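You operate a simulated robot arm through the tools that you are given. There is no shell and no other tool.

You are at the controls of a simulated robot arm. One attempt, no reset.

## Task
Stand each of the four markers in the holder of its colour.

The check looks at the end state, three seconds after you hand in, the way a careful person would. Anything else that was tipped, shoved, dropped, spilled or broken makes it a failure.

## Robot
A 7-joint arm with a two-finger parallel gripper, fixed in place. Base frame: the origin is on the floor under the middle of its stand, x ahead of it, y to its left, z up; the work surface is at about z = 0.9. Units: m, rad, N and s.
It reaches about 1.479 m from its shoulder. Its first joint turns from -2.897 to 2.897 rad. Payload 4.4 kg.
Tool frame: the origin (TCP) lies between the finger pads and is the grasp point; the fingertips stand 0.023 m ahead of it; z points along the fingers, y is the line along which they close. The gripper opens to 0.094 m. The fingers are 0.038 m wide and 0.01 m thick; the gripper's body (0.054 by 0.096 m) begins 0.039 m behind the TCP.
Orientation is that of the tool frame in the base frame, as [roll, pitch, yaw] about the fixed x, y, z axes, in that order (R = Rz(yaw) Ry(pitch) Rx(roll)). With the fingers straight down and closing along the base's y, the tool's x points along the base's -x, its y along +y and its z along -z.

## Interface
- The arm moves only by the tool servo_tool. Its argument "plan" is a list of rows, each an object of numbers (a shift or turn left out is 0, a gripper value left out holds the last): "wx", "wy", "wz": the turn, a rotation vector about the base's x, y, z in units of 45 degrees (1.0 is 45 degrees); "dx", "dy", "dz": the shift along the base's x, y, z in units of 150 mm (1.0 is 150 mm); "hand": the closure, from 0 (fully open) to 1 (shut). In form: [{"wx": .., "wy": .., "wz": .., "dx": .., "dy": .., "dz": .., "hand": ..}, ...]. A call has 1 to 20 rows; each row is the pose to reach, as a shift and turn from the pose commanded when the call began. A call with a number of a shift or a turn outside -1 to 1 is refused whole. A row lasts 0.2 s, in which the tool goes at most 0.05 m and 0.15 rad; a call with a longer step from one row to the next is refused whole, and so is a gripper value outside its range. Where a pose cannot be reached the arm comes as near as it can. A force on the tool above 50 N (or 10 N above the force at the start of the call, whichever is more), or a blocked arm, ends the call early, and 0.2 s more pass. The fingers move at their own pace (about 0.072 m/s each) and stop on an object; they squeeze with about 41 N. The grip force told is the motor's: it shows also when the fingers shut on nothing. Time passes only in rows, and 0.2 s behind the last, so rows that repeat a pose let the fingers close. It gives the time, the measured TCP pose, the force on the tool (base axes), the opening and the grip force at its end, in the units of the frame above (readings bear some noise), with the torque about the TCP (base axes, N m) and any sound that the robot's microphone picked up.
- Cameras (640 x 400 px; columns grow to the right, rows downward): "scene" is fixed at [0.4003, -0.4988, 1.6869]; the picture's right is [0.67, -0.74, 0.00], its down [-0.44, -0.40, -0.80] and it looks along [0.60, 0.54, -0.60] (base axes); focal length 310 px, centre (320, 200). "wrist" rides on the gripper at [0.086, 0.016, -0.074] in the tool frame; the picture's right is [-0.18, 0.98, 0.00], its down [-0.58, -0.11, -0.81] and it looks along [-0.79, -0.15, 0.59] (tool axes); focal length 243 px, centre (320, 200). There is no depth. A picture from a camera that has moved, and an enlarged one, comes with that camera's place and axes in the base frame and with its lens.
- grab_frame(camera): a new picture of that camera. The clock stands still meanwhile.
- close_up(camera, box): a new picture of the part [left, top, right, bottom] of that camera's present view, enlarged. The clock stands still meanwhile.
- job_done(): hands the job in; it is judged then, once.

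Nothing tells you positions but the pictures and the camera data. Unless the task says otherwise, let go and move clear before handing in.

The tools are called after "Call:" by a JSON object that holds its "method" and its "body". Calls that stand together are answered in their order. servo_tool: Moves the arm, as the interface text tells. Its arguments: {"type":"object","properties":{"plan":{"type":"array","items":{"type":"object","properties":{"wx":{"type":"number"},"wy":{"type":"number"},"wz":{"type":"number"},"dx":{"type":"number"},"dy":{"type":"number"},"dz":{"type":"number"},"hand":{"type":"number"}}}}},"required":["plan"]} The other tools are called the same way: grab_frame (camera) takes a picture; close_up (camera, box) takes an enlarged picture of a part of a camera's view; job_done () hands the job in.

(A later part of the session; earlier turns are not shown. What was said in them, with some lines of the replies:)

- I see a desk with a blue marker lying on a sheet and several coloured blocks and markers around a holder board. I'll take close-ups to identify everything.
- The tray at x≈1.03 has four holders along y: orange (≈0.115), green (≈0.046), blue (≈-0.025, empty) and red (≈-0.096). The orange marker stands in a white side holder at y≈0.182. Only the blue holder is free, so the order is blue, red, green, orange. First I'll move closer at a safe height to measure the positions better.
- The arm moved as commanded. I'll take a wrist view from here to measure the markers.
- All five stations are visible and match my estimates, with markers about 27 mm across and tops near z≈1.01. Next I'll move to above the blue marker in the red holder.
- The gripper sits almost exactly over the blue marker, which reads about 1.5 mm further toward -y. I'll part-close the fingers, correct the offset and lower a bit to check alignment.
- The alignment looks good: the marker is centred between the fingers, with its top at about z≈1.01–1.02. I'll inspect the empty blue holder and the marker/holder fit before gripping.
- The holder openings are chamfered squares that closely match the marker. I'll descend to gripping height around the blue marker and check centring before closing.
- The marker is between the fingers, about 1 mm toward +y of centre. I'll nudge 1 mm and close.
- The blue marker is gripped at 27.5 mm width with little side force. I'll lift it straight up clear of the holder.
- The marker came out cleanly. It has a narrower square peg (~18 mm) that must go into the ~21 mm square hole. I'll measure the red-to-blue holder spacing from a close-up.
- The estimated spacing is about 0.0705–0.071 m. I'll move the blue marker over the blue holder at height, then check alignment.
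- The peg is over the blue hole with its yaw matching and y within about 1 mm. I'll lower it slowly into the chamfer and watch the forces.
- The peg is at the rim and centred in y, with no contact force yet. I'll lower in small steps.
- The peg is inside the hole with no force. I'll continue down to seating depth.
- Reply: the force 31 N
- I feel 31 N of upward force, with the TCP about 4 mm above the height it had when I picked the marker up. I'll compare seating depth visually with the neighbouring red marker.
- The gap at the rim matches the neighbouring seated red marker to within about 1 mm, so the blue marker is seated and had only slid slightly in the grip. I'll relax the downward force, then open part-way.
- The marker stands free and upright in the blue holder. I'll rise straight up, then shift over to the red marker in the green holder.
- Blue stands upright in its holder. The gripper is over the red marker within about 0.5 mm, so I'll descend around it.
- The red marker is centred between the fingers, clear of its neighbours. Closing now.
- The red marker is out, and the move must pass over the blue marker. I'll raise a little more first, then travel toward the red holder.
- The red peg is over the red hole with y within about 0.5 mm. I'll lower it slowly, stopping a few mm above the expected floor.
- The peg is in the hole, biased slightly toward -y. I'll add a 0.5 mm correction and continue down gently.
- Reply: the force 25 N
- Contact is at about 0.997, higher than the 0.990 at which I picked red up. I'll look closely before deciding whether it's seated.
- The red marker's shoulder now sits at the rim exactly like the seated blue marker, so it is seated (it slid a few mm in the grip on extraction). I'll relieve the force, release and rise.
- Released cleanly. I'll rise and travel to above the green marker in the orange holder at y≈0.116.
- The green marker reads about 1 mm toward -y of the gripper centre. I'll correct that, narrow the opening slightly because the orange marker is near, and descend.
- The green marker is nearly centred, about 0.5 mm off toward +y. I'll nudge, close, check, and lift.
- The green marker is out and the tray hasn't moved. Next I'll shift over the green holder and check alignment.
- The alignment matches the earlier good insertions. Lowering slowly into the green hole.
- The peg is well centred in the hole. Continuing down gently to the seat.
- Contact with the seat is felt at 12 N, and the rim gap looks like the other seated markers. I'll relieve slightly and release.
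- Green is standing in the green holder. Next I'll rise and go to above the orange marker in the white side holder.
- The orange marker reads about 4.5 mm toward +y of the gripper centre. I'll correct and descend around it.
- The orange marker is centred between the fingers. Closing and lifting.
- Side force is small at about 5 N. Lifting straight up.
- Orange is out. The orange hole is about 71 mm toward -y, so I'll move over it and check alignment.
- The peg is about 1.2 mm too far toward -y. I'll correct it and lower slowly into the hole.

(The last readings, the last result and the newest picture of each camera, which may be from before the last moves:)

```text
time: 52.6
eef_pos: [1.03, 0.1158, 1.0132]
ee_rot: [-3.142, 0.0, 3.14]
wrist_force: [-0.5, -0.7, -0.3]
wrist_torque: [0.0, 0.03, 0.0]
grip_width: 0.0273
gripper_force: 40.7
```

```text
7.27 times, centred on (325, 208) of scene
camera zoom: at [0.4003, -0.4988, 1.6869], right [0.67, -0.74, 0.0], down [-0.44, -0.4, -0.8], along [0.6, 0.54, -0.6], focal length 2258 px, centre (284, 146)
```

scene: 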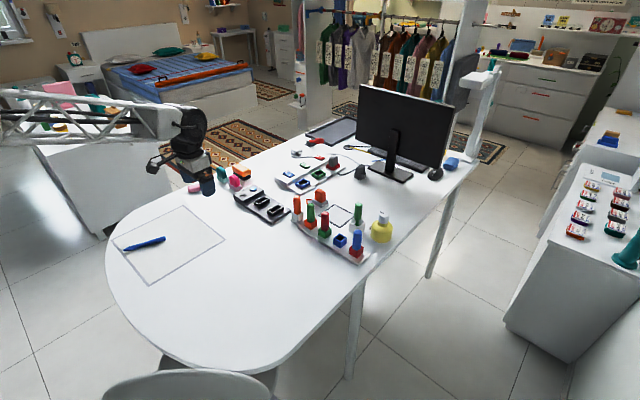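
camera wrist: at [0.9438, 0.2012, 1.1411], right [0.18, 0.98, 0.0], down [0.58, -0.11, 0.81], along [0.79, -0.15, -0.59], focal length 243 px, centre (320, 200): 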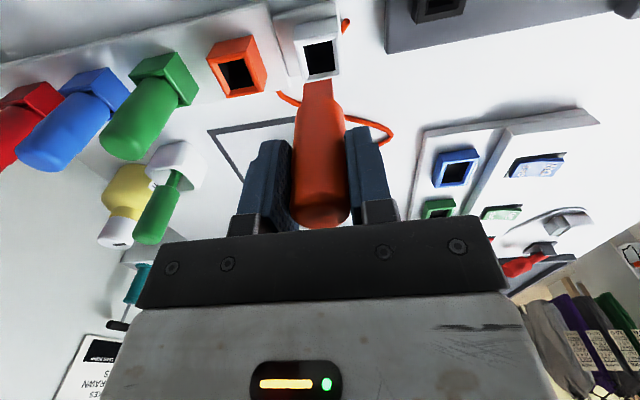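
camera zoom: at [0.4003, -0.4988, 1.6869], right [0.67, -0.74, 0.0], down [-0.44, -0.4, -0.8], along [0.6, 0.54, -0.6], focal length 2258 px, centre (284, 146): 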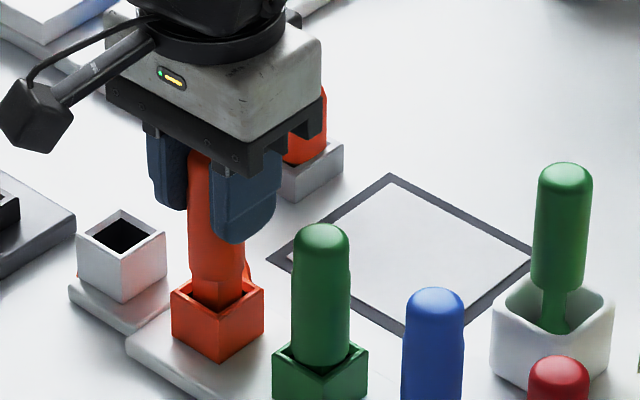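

The orange peg is centred in its hole. I'll continue down gently to the seat.

Call:
{"method": "servo_tool", "body": {"plan": [{"dz": -0.025, "hand": 1.0}, {"dz": -0.05, "hand": 1.0}, {"dz": -0.07, "hand": 1.0}, {"dz": -0.09, "hand": 1.0}, {"dz": -0.1, "hand": 1.0}, {"dz": -0.11, "hand": 1.0}, {"dz": -0.11, "hand": 1.0}]}}

Call:
{"method": "close_up", "body": {"camera": "scene", "box": [300, 195, 340, 230]}}

Call:
{"method": "grab_frame", "body": {"camera": "wrist"}}

```text
time: 54.2
eef_pos: [1.0296, 0.1148, 0.997]
ee_rot: [3.14, 0.004, 3.141]
wrist_force: [-4.5, -2.3, 20.5]
wrist_torque: [-0.34, 0.29, -0.03]
grip_width: 0.0274
gripper_force: 41.2
```

```text
11.43 times, centred on (320, 212) of scene
camera zoom: at [0.4003, -0.4988, 1.6869], right [0.67, -0.74, 0.0], down [-0.44, -0.4, -0.8], along [0.6, 0.54, -0.6], focal length 3548 px, centre (320, 57)
```

zoom: 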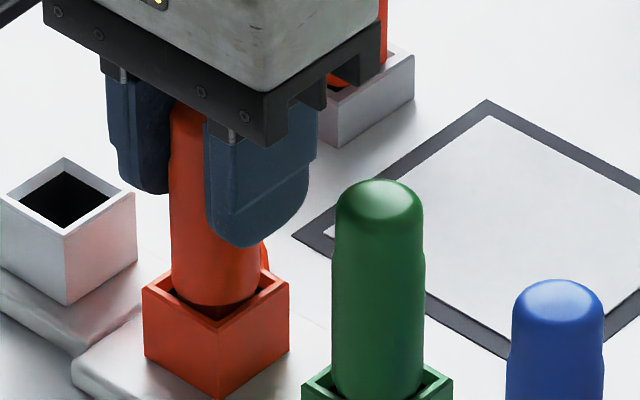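

```text
taken
camera wrist: at [0.9437, 0.1312, 1.0721], right [0.18, 0.98, 0.0], down [0.58, -0.11, 0.81], along [0.79, -0.15, -0.59], focal length 243 px, centre (320, 200)
```

wrist: 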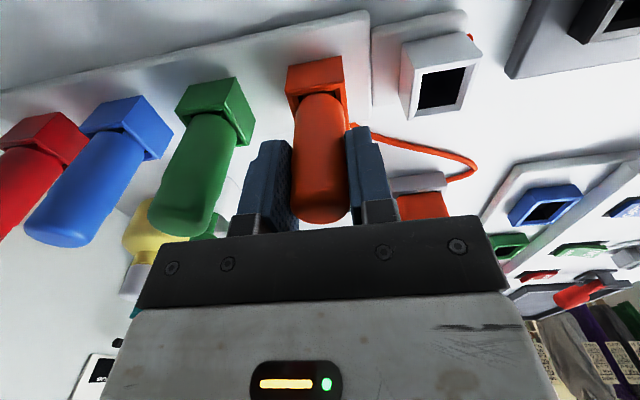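

The orange marker contacts its seat at the same height as the others. I'll relieve the force and release.

Call:
{"method": "servo_tool", "body": {"plan": [{"dz": 0.01, "hand": 1.0}, {"dz": 0.01, "hand": 1.0}, {"dz": 0.01, "hand": 0.36}, {"dz": 0.01, "hand": 0.36}, {"dz": 0.01, "hand": 0.36}]}}

Call:
{"method": "close_up", "body": {"camera": "scene", "box": [290, 180, 360, 235]}}

Call:
{"method": "grab_frame", "body": {"camera": "wrist"}}

```text
time: 55.4
eef_pos: [1.0297, 0.1151, 0.9962]
ee_rot: [3.14, 0.001, 3.141]
wrist_force: [-0.3, -0.2, -0.4]
wrist_torque: [-0.02, -0.01, 0.01]
grip_width: 0.0604
gripper_force: 0.1
```

```text
7.27 times, centred on (325, 208) of scene
camera zoom: at [0.4003, -0.4988, 1.6869], right [0.67, -0.74, 0.0], down [-0.44, -0.4, -0.8], along [0.6, 0.54, -0.6], focal length 2258 px, centre (284, 146)
```

zoom: 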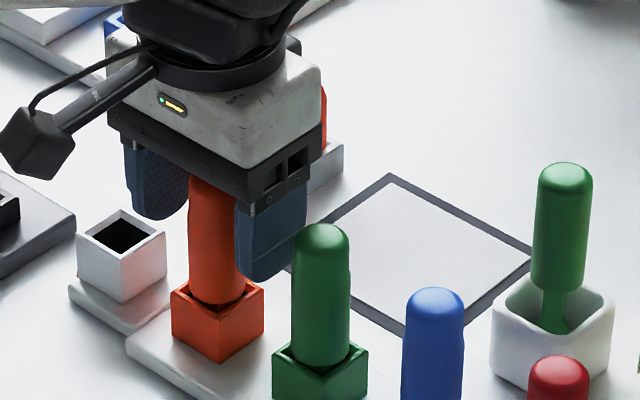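

```text
taken
camera wrist: at [0.9436, 0.1312, 1.0715], right [0.18, 0.98, 0.0], down [0.58, -0.11, 0.81], along [0.79, -0.15, -0.59], focal length 243 px, centre (320, 200)
```

wrist: 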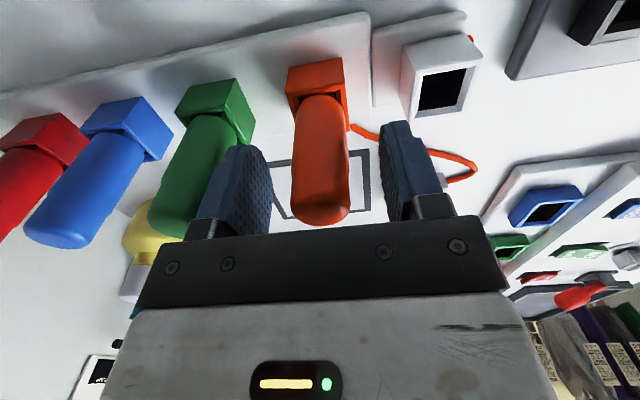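

Released and upright. I'll rise straight up, then back away from the tray and inspect everything.

Call:
{"method": "servo_tool", "body": {"plan": [{"dz": 0.1, "hand": 0.36}, {"dz": 0.25, "hand": 0.36}, {"dz": 0.45, "hand": 0.36}, {"dz": 0.65, "hand": 0.36}, {"dz": 0.85, "hand": 0.36}, {"dz": 1.0, "hand": 0.36}, {"dz": 1.0, "dx": -0.25, "hand": 0.36}, {"dz": 1.0, "dx": -0.5, "hand": 0.36}, {"dz": 1.0, "dx": -0.75, "hand": 0.36}, {"dz": 1.0, "dx": -1.0, "hand": 0.36}]}}

Call:
{"method": "servo_tool", "body": {"plan": [{"dx": -0.2, "dy": 0.2, "hand": 0.0}, {"dx": -0.4, "dy": 0.4, "hand": 0.0}, {"dx": -0.6, "dy": 0.6, "hand": 0.0}, {"dx": -0.8, "dy": 0.8, "hand": 0.0}, {"dx": -1.0, "dy": 1.0, "hand": 0.0}]}}

Call:
{"method": "close_up", "body": {"camera": "scene", "box": [280, 180, 400, 270]}}

Call:
{"method": "grab_frame", "body": {"camera": "scene"}}

Call:
{"method": "grab_frame", "body": {"camera": "wrist"}}

Call:
{"method": "close_up", "body": {"camera": "scene", "box": [290, 190, 340, 240]}}

Call:
{"method": "close_up", "body": {"camera": "scene", "box": [325, 205, 385, 265]}}

```text
time: 57.6
eef_pos: [0.8803, 0.1149, 1.1462]
ee_rot: [3.14, 0.0, -3.14]
wrist_force: [-0.3, 0.7, -1.1]
wrist_torque: [-0.04, -0.01, 0.03]
grip_width: 0.06
gripper_force: 0.1
```

```text
time: 58.8
eef_pos: [0.7304, 0.2657, 1.1456]
ee_rot: [3.141, 0.001, -3.142]
wrist_force: [-0.1, 1.3, -0.2]
wrist_torque: [0.0, 0.02, -0.02]
grip_width: 0.0939
gripper_force: 0.1
```

```text
4.44 times, centred on (340, 225) of scene
camera zoom: at [0.4003, -0.4988, 1.6869], right [0.67, -0.74, 0.0], down [-0.44, -0.4, -0.8], along [0.6, 0.54, -0.6], focal length 1380 px, centre (231, 89)
```

zoom: 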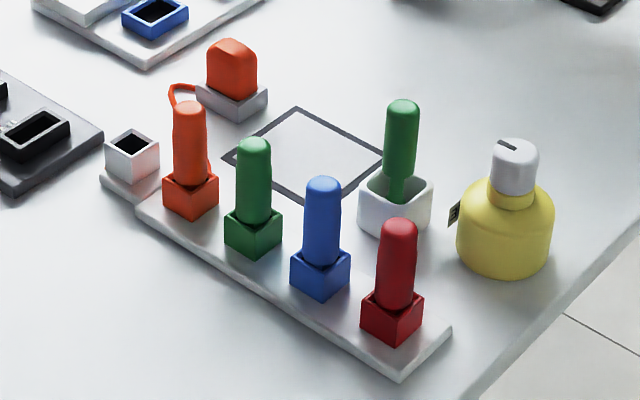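

```text
taken
```

scene: 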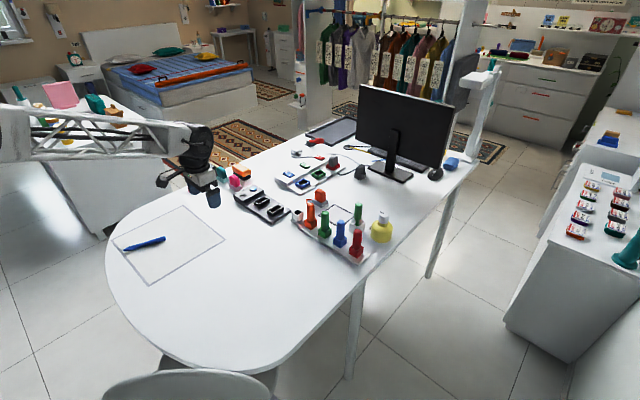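

```text
taken
camera wrist: at [0.6441, 0.2817, 1.2205], right [0.18, 0.98, 0.0], down [0.58, -0.11, 0.81], along [0.79, -0.15, -0.59], focal length 243 px, centre (320, 200)
```

wrist: 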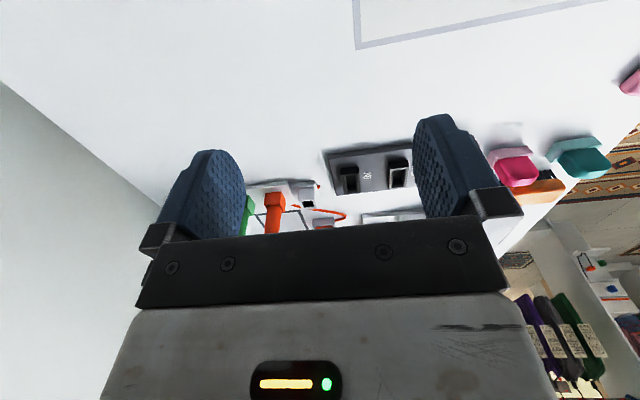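

```text
8.00 times, centred on (315, 215) of scene
camera zoom: at [0.4003, -0.4988, 1.6869], right [0.67, -0.74, 0.0], down [-0.44, -0.4, -0.8], along [0.6, 0.54, -0.6], focal length 2483 px, centre (360, 80)
```

zoom: 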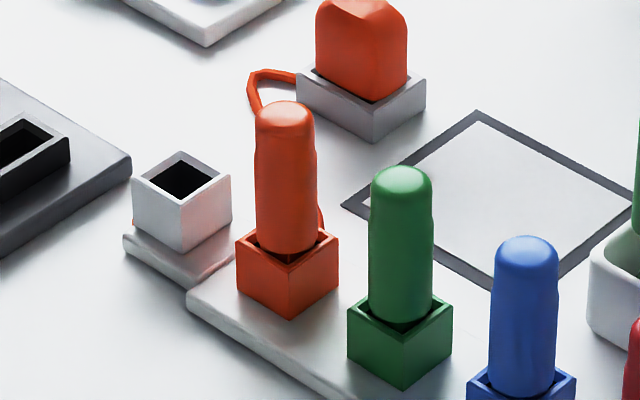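

```text
6.67 times, centred on (355, 235) of scene
camera zoom: at [0.4003, -0.4988, 1.6869], right [0.67, -0.74, 0.0], down [-0.44, -0.4, -0.8], along [0.6, 0.54, -0.6], focal length 2069 px, centre (87, -33)
```

zoom: 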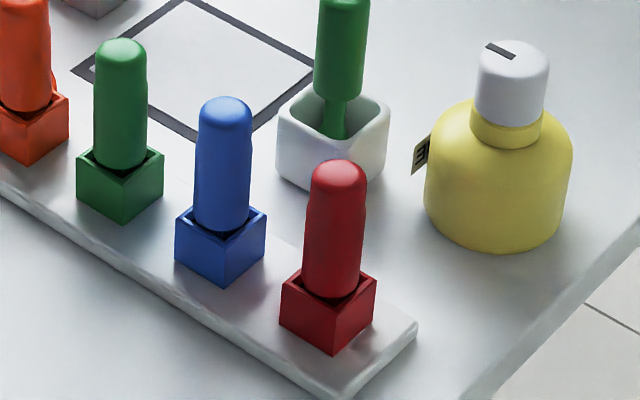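

All four are standing in matching holders, but the tops look 1–3 mm higher than the originals did. I'll compare using the same close-up boxes as at the start.

Call:
{"method": "close_up", "body": {"camera": "scene", "box": [322, 215, 382, 270]}}

Call:
{"method": "close_up", "body": {"camera": "scene", "box": [325, 215, 365, 250]}}

Call:
{"method": "close_up", "body": {"camera": "scene", "box": [310, 205, 350, 240]}}

Call:
{"method": "close_up", "body": {"camera": "scene", "box": [220, 140, 420, 270]}}

```text
7.27 times, centred on (352, 242) of scene
camera zoom: at [0.4003, -0.4988, 1.6869], right [0.67, -0.74, 0.0], down [-0.44, -0.4, -0.8], along [0.6, 0.54, -0.6], focal length 2258 px, centre (87, -109)
```

zoom: 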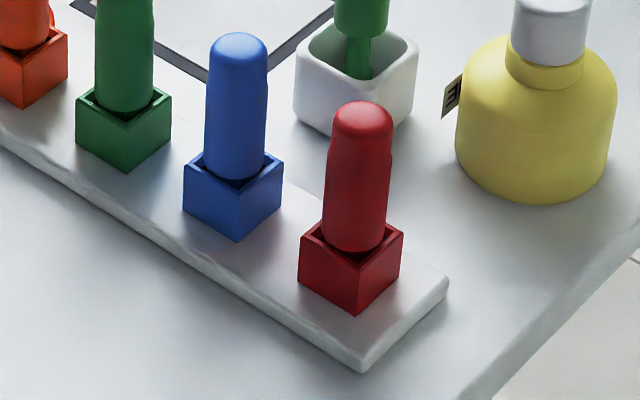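

```text
11.43 times, centred on (345, 232) of scene
camera zoom: at [0.4003, -0.4988, 1.6869], right [0.67, -0.74, 0.0], down [-0.44, -0.4, -0.8], along [0.6, 0.54, -0.6], focal length 3548 px, centre (34, -171)
```

zoom: 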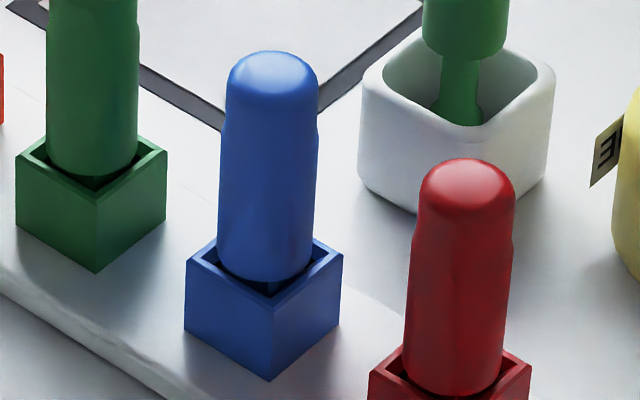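

```text
11.43 times, centred on (330, 222) of scene
camera zoom: at [0.4003, -0.4988, 1.6869], right [0.67, -0.74, 0.0], down [-0.44, -0.4, -0.8], along [0.6, 0.54, -0.6], focal length 3548 px, centre (206, -57)
```

zoom: 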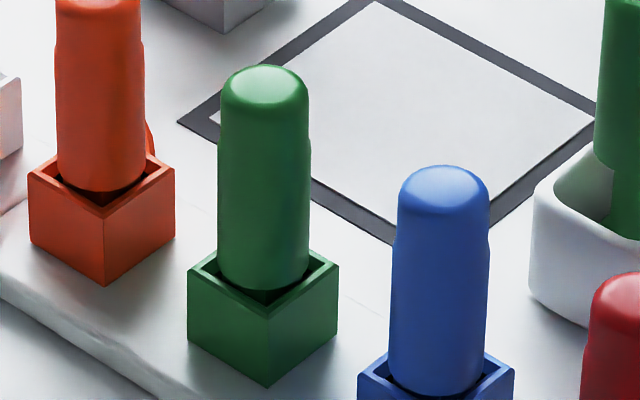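

```text
3.08 times, centred on (320, 205) of scene
camera zoom: at [0.4003, -0.4988, 1.6869], right [0.67, -0.74, 0.0], down [-0.44, -0.4, -0.8], along [0.6, 0.54, -0.6], focal length 955 px, centre (320, 185)
```

zoom: 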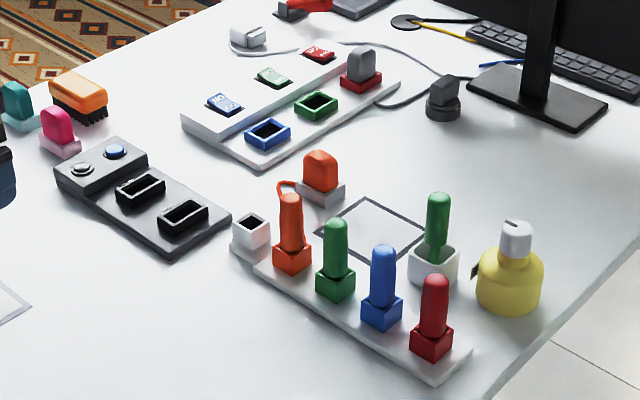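

The four markers are upright and consistent with each other, all around z≈1.017 at the top, with nothing else disturbed. I'll return to the earlier viewing pose to compare depth and tilt directly with the original picture.

Call:
{"method": "servo_tool", "body": {"plan": [{"dx": 0.2, "dy": -0.22, "dz": 0.0, "hand": 0.0}, {"dx": 0.4, "dy": -0.44, "dz": -0.02, "hand": 0.0}, {"dx": 0.6, "dy": -0.66, "dz": -0.03, "hand": 0.0}, {"dx": 0.8, "dy": -0.85, "dz": -0.05, "hand": 0.0}, {"dx": 0.927, "dy": -1.0, "dz": -0.055, "hand": 0.0}, {"dx": 0.927, "dy": -1.0, "dz": -0.055, "hand": 0.0}]}}

Call:
{"method": "servo_tool", "body": {"plan": [{"dy": -0.045}, {"dy": -0.045}]}}

Call:
{"method": "close_up", "body": {"camera": "wrist", "box": [160, 60, 480, 260]}}

```text
time: 60.2
eef_pos: [0.8689, 0.115, 1.1381]
ee_rot: [3.141, 0.002, -3.141]
wrist_force: [-0.6, -1.2, 0.7]
wrist_torque: [0.02, -0.03, 0.02]
grip_width: 0.0941
gripper_force: 0.0
```

```text
time: 60.8
eef_pos: [0.87, 0.1085, 1.1378]
ee_rot: [-3.142, -0.001, -3.142]
wrist_force: [-0.1, 0.4, 0.0]
wrist_torque: [0.01, 0.01, 0.02]
grip_width: 0.094
gripper_force: 0.0
```

```text
2.00 times, centred on (320, 160) of wrist
camera zoom: at [0.7826, 0.1241, 1.2131], right [0.18, 0.98, 0.0], down [0.58, -0.11, 0.81], along [0.79, -0.15, -0.59], focal length 485 px, centre (320, 280)
```

zoom: 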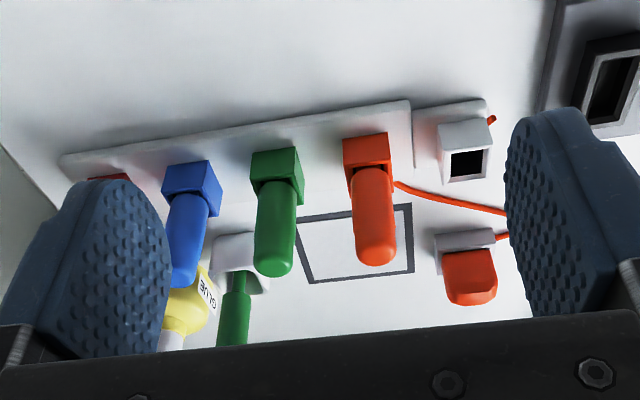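

The tray and surroundings are unchanged. I'll zoom in on the rims to judge seating and tilt.

Call:
{"method": "close_up", "body": {"camera": "wrist", "box": [230, 110, 380, 205]}}

Call:
{"method": "close_up", "body": {"camera": "scene", "box": [300, 190, 335, 222]}}

Call:
{"method": "close_up", "body": {"camera": "scene", "box": [350, 222, 385, 262]}}

```text
4.21 times, centred on (305, 158) of wrist
camera zoom: at [0.7826, 0.1241, 1.2131], right [0.18, 0.98, 0.0], down [0.58, -0.11, 0.81], along [0.79, -0.15, -0.59], focal length 1022 px, centre (383, 379)
```

zoom: 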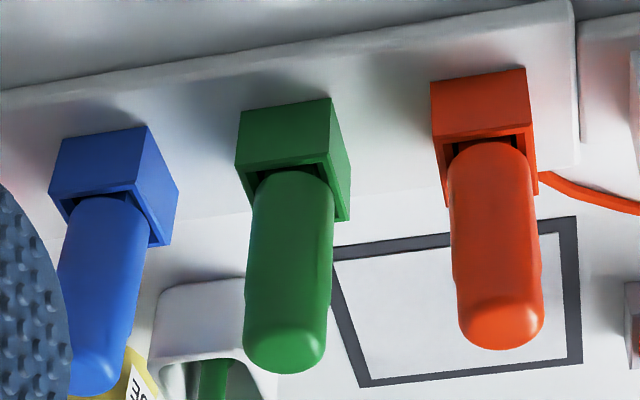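

```text
12.50 times, centred on (318, 206) of scene
camera zoom: at [0.4003, -0.4988, 1.6869], right [0.67, -0.74, 0.0], down [-0.44, -0.4, -0.8], along [0.6, 0.54, -0.6], focal length 3880 px, centre (351, 125)
```

zoom: 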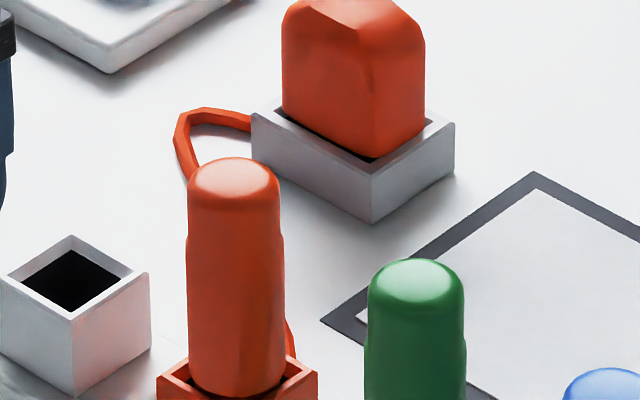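

```text
10.00 times, centred on (368, 242) of scene
camera zoom: at [0.4003, -0.4988, 1.6869], right [0.67, -0.74, 0.0], down [-0.44, -0.4, -0.8], along [0.6, 0.54, -0.6], focal length 3104 px, centre (-155, -220)
```

zoom: 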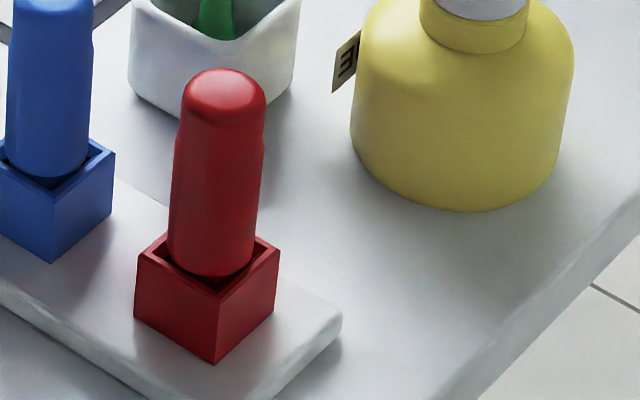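

All four stand within about 1.5° of vertical, but they seem to sit roughly 2 mm above full depth. I'll press very lightly on the red marker's top with closed fingers to see whether it settles further.

Call:
{"method": "servo_tool", "body": {"plan": [{"dy": -0.2, "dz": -0.03, "hand": 1.0}, {"dy": -0.4, "dz": -0.06, "hand": 1.0}, {"dy": -0.6, "dz": -0.09, "hand": 1.0}, {"dy": -0.8, "dz": -0.12, "hand": 1.0}, {"dy": -1.0, "dz": -0.15, "hand": 1.0}, {"dy": -1.0, "dz": -0.15, "hand": 1.0}]}}

Call:
{"method": "servo_tool", "body": {"plan": [{"dx": 0.25, "dy": -0.09, "hand": 1.0}, {"dx": 0.5, "dy": -0.18, "hand": 1.0}, {"dx": 0.75, "dy": -0.27, "hand": 1.0}, {"dx": 1.0, "dy": -0.353, "hand": 1.0}, {"dx": 1.0, "dy": -0.353, "hand": 1.0}]}}

Call:
{"method": "servo_tool", "body": {"plan": [{"dx": 0.073, "dz": -0.1, "hand": 1.0}, {"dx": 0.073, "dz": -0.2, "hand": 1.0}, {"dx": 0.073, "dz": -0.3, "hand": 1.0}, {"dx": 0.073, "dz": -0.3, "hand": 1.0}]}}

Call:
{"method": "grab_frame", "body": {"camera": "wrist"}}

Call:
{"method": "close_up", "body": {"camera": "wrist", "box": [240, 60, 400, 240]}}

Call:
{"method": "close_up", "body": {"camera": "scene", "box": [325, 205, 395, 265]}}

```text
time: 62.2
eef_pos: [0.8691, -0.0407, 1.1179]
ee_rot: [3.141, 0.001, 3.142]
wrist_force: [0.2, 0.5, -0.6]
wrist_torque: [0.04, -0.03, 0.01]
grip_width: 0.0
gripper_force: 41.4
```

```text
time: 63.4
eef_pos: [1.0193, -0.0949, 1.1177]
ee_rot: [3.141, 0.0, -3.142]
wrist_force: [-0.4, 0.0, 0.3]
wrist_torque: [0.01, 0.01, -0.01]
grip_width: 0.0001
gripper_force: 41.7
```

```text
time: 64.4
eef_pos: [1.0305, -0.093, 1.073]
ee_rot: [3.139, -0.001, 3.141]
wrist_force: [0.2, -0.4, 0.2]
wrist_torque: [0.0, 0.02, -0.03]
grip_width: 0.0
gripper_force: 41.0
```

```text
taken
camera wrist: at [0.9441, -0.0784, 1.1465], right [0.18, 0.98, 0.0], down [0.58, -0.11, 0.81], along [0.79, -0.15, -0.59], focal length 243 px, centre (320, 200)
```

wrist: 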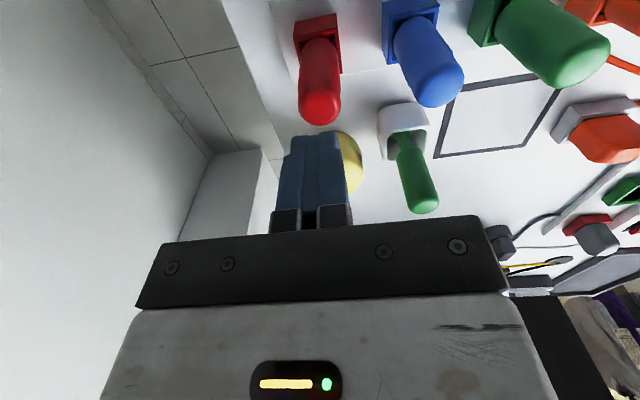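

```text
2.22 times, centred on (320, 150) of wrist
camera zoom: at [0.9441, -0.0784, 1.1465], right [0.18, 0.98, 0.0], down [0.58, -0.11, 0.81], along [0.79, -0.15, -0.59], focal length 539 px, centre (320, 311)
```

zoom: 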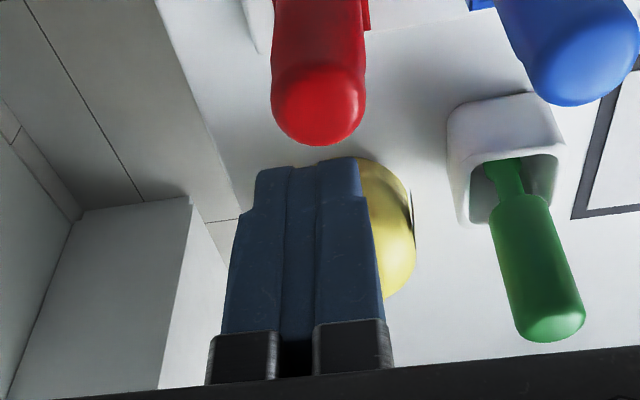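

```text
6.67 times, centred on (360, 235) of scene
camera zoom: at [0.4003, -0.4988, 1.6869], right [0.67, -0.74, 0.0], down [-0.44, -0.4, -0.8], along [0.6, 0.54, -0.6], focal length 2069 px, centre (53, -33)
```

zoom: 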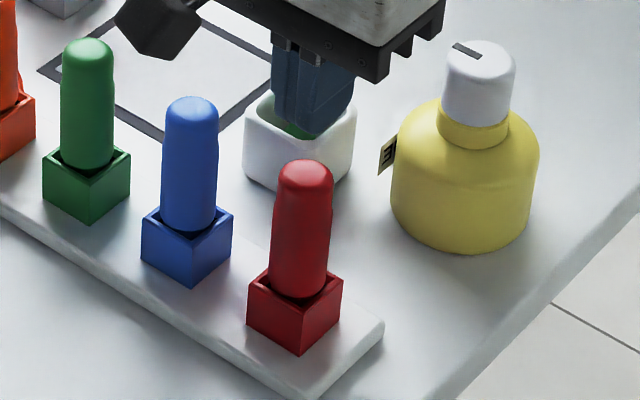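

The closed fingers are directly above the red marker. I'll lower to just above it and then creep in 1 mm steps.

Call:
{"method": "servo_tool", "body": {"plan": [{"dz": -0.06, "hand": 1.0}, {"dz": -0.12, "hand": 1.0}, {"dz": -0.16, "hand": 1.0}, {"dz": -0.18, "hand": 1.0}, {"dz": -0.187, "hand": 1.0}, {"dz": -0.194, "hand": 1.0}, {"dz": -0.2, "hand": 1.0}]}}

Call:
{"method": "close_up", "body": {"camera": "scene", "box": [325, 205, 395, 265]}}

```text
time: 66.0
eef_pos: [1.0294, -0.0955, 1.0415]
ee_rot: [3.141, 0.001, -3.14]
wrist_force: [-0.6, 0.3, -0.1]
wrist_torque: [0.0, -0.01, -0.01]
grip_width: 0.0
gripper_force: 40.6
```

```text
6.67 times, centred on (360, 235) of scene
camera zoom: at [0.4003, -0.4988, 1.6869], right [0.67, -0.74, 0.0], down [-0.44, -0.4, -0.8], along [0.6, 0.54, -0.6], focal length 2069 px, centre (53, -33)
```

zoom: 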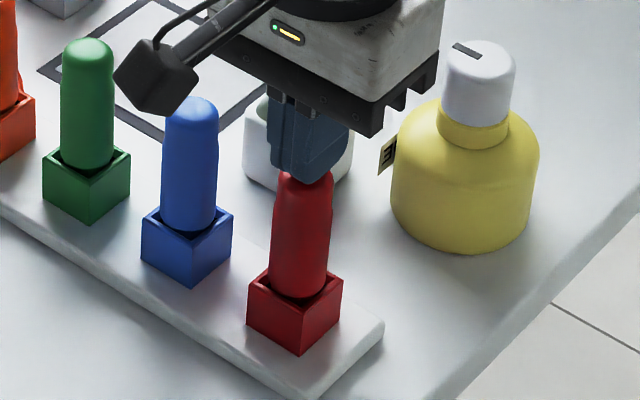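

No contact yet. Continuing in 1 mm steps.

Call:
{"method": "servo_tool", "body": {"plan": [{"dz": -0.007, "hand": 1.0}, {"dz": -0.013, "hand": 1.0}, {"dz": -0.02, "hand": 1.0}]}}

```text
time: 66.8
eef_pos: [1.0298, -0.0944, 1.0391]
ee_rot: [3.14, 0.001, -3.141]
wrist_force: [0.3, -0.4, 0.3]
wrist_torque: [0.01, 0.02, -0.02]
grip_width: 0.0
gripper_force: 40.7
```

Still no contact with the tip near 1.016. Another 3 mm in small steps.

Call:
{"method": "servo_tool", "body": {"plan": [{"dz": -0.005, "hand": 1.0}, {"dz": -0.01, "hand": 1.0}, {"dz": -0.015, "hand": 1.0}, {"dz": -0.02, "hand": 1.0}]}}

```text
time: 67.8
eef_pos: [1.0295, -0.0955, 1.0384]
ee_rot: [3.14, 0.003, 3.141]
wrist_force: [-4.1, 1.6, 19.3]
wrist_torque: [0.05, 0.07, -0.01]
grip_width: 0.0
gripper_force: 40.5
```

The marker resisted 19 N without sinking, so it is firmly bottomed out. I'll back off upward and retreat clear.

Call:
{"method": "servo_tool", "body": {"plan": [{"dz": 0.03, "hand": 1.0}, {"dz": 0.12, "hand": 1.0}, {"dz": 0.3, "hand": 1.0}, {"dz": 0.5, "hand": 1.0}, {"dz": 0.7, "hand": 1.0}, {"dz": 0.7, "dx": -0.25, "hand": 1.0}, {"dz": 0.7, "dx": -0.5, "hand": 1.0}, {"dz": 0.7, "dx": -0.75, "hand": 1.0}, {"dz": 0.7, "dx": -1.0, "hand": 1.0}]}}

Call:
{"method": "servo_tool", "body": {"plan": [{"dx": -0.2, "dy": 0.2, "dz": 0.05, "hand": 0.0}, {"dx": -0.4, "dy": 0.4, "dz": 0.1, "hand": 0.0}, {"dx": -0.6, "dy": 0.6, "dz": 0.15, "hand": 0.0}, {"dx": -0.8, "dy": 0.8, "dz": 0.2, "hand": 0.0}, {"dx": -1.0, "dy": 1.0, "dz": 0.25, "hand": 0.0}, {"dx": -1.0, "dy": 1.0, "dz": 0.25, "hand": 0.0}]}}

Call:
{"method": "servo_tool", "body": {"plan": [{"dy": 0.25, "dz": 0.05}, {"dy": 0.5, "dz": 0.1}, {"dy": 0.75, "dz": 0.15}, {"dy": 1.0, "dz": 0.2}, {"dy": 1.0, "dz": 0.2}]}}

Call:
{"method": "grab_frame", "body": {"camera": "scene"}}

Call:
{"method": "close_up", "body": {"camera": "scene", "box": [280, 180, 400, 270]}}

Call:
{"method": "close_up", "body": {"camera": "scene", "box": [100, 160, 300, 290]}}

```text
time: 69.8
eef_pos: [0.8792, -0.0934, 1.1395]
ee_rot: [-3.14, 0.0, 3.141]
wrist_force: [0.6, 0.8, -0.5]
wrist_torque: [-0.01, -0.01, 0.01]
grip_width: 0.0
gripper_force: 41.3
```

```text
time: 71.2
eef_pos: [0.7288, 0.0555, 1.1799]
ee_rot: [3.141, 0.001, -3.141]
wrist_force: [0.0, -0.2, 0.5]
wrist_torque: [0.02, 0.03, 0.02]
grip_width: 0.0943
gripper_force: 0.1
```

```text
time: 72.4
eef_pos: [0.7308, 0.2057, 1.2087]
ee_rot: [3.14, 0.001, 3.141]
wrist_force: [-0.3, 0.9, 0.4]
wrist_torque: [-0.04, -0.02, -0.02]
grip_width: 0.094
gripper_force: 0.0
```

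```text
taken
```

scene: 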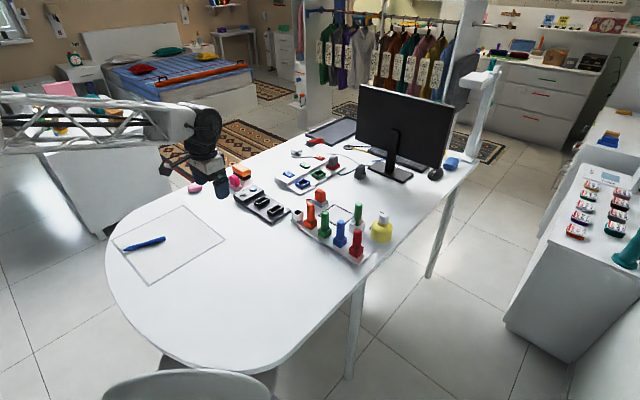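

```text
4.44 times, centred on (340, 225) of scene
camera zoom: at [0.4003, -0.4988, 1.6869], right [0.67, -0.74, 0.0], down [-0.44, -0.4, -0.8], along [0.6, 0.54, -0.6], focal length 1380 px, centre (231, 89)
```

zoom: 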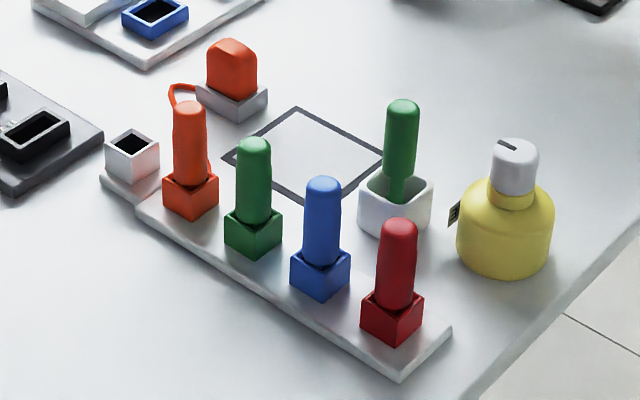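

```text
3.08 times, centred on (200, 225) of scene
camera zoom: at [0.4003, -0.4988, 1.6869], right [0.67, -0.74, 0.0], down [-0.44, -0.4, -0.8], along [0.6, 0.54, -0.6], focal length 955 px, centre (689, 123)
```

zoom: 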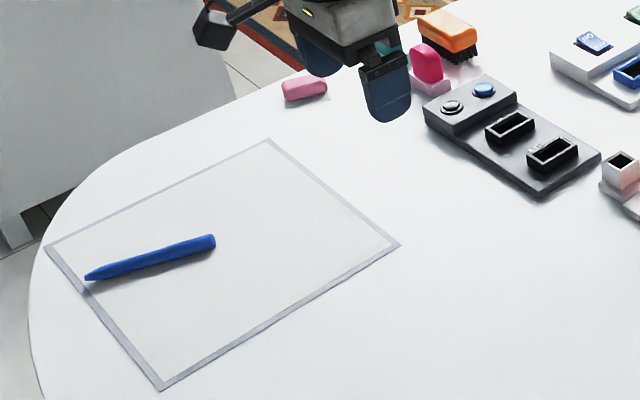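

All four markers now stand upright in the holders of their own colours. The tray and every other object are where they were, and the gripper is open and clear, so I'm handing in.

Call:
{"method": "job_done", "body": {}}

```text
The job is handed in.
```

All four markers (orange, green, blue and red) now stand upright in the holders of their own colours, and I've handed the job in.

In the last pictures the tray, the empty white side holder, the glue bottle, the cup with the green brush and the blue crayon were all where they started. The gripper was open and well clear.

The pictures suggest the markers sit about 2 mm higher than the markers originally in those holders. I pressed the red one with about 19 N and it did not sink, so I take it to be fully down. I did not press the other three, but they stand at about the same height.
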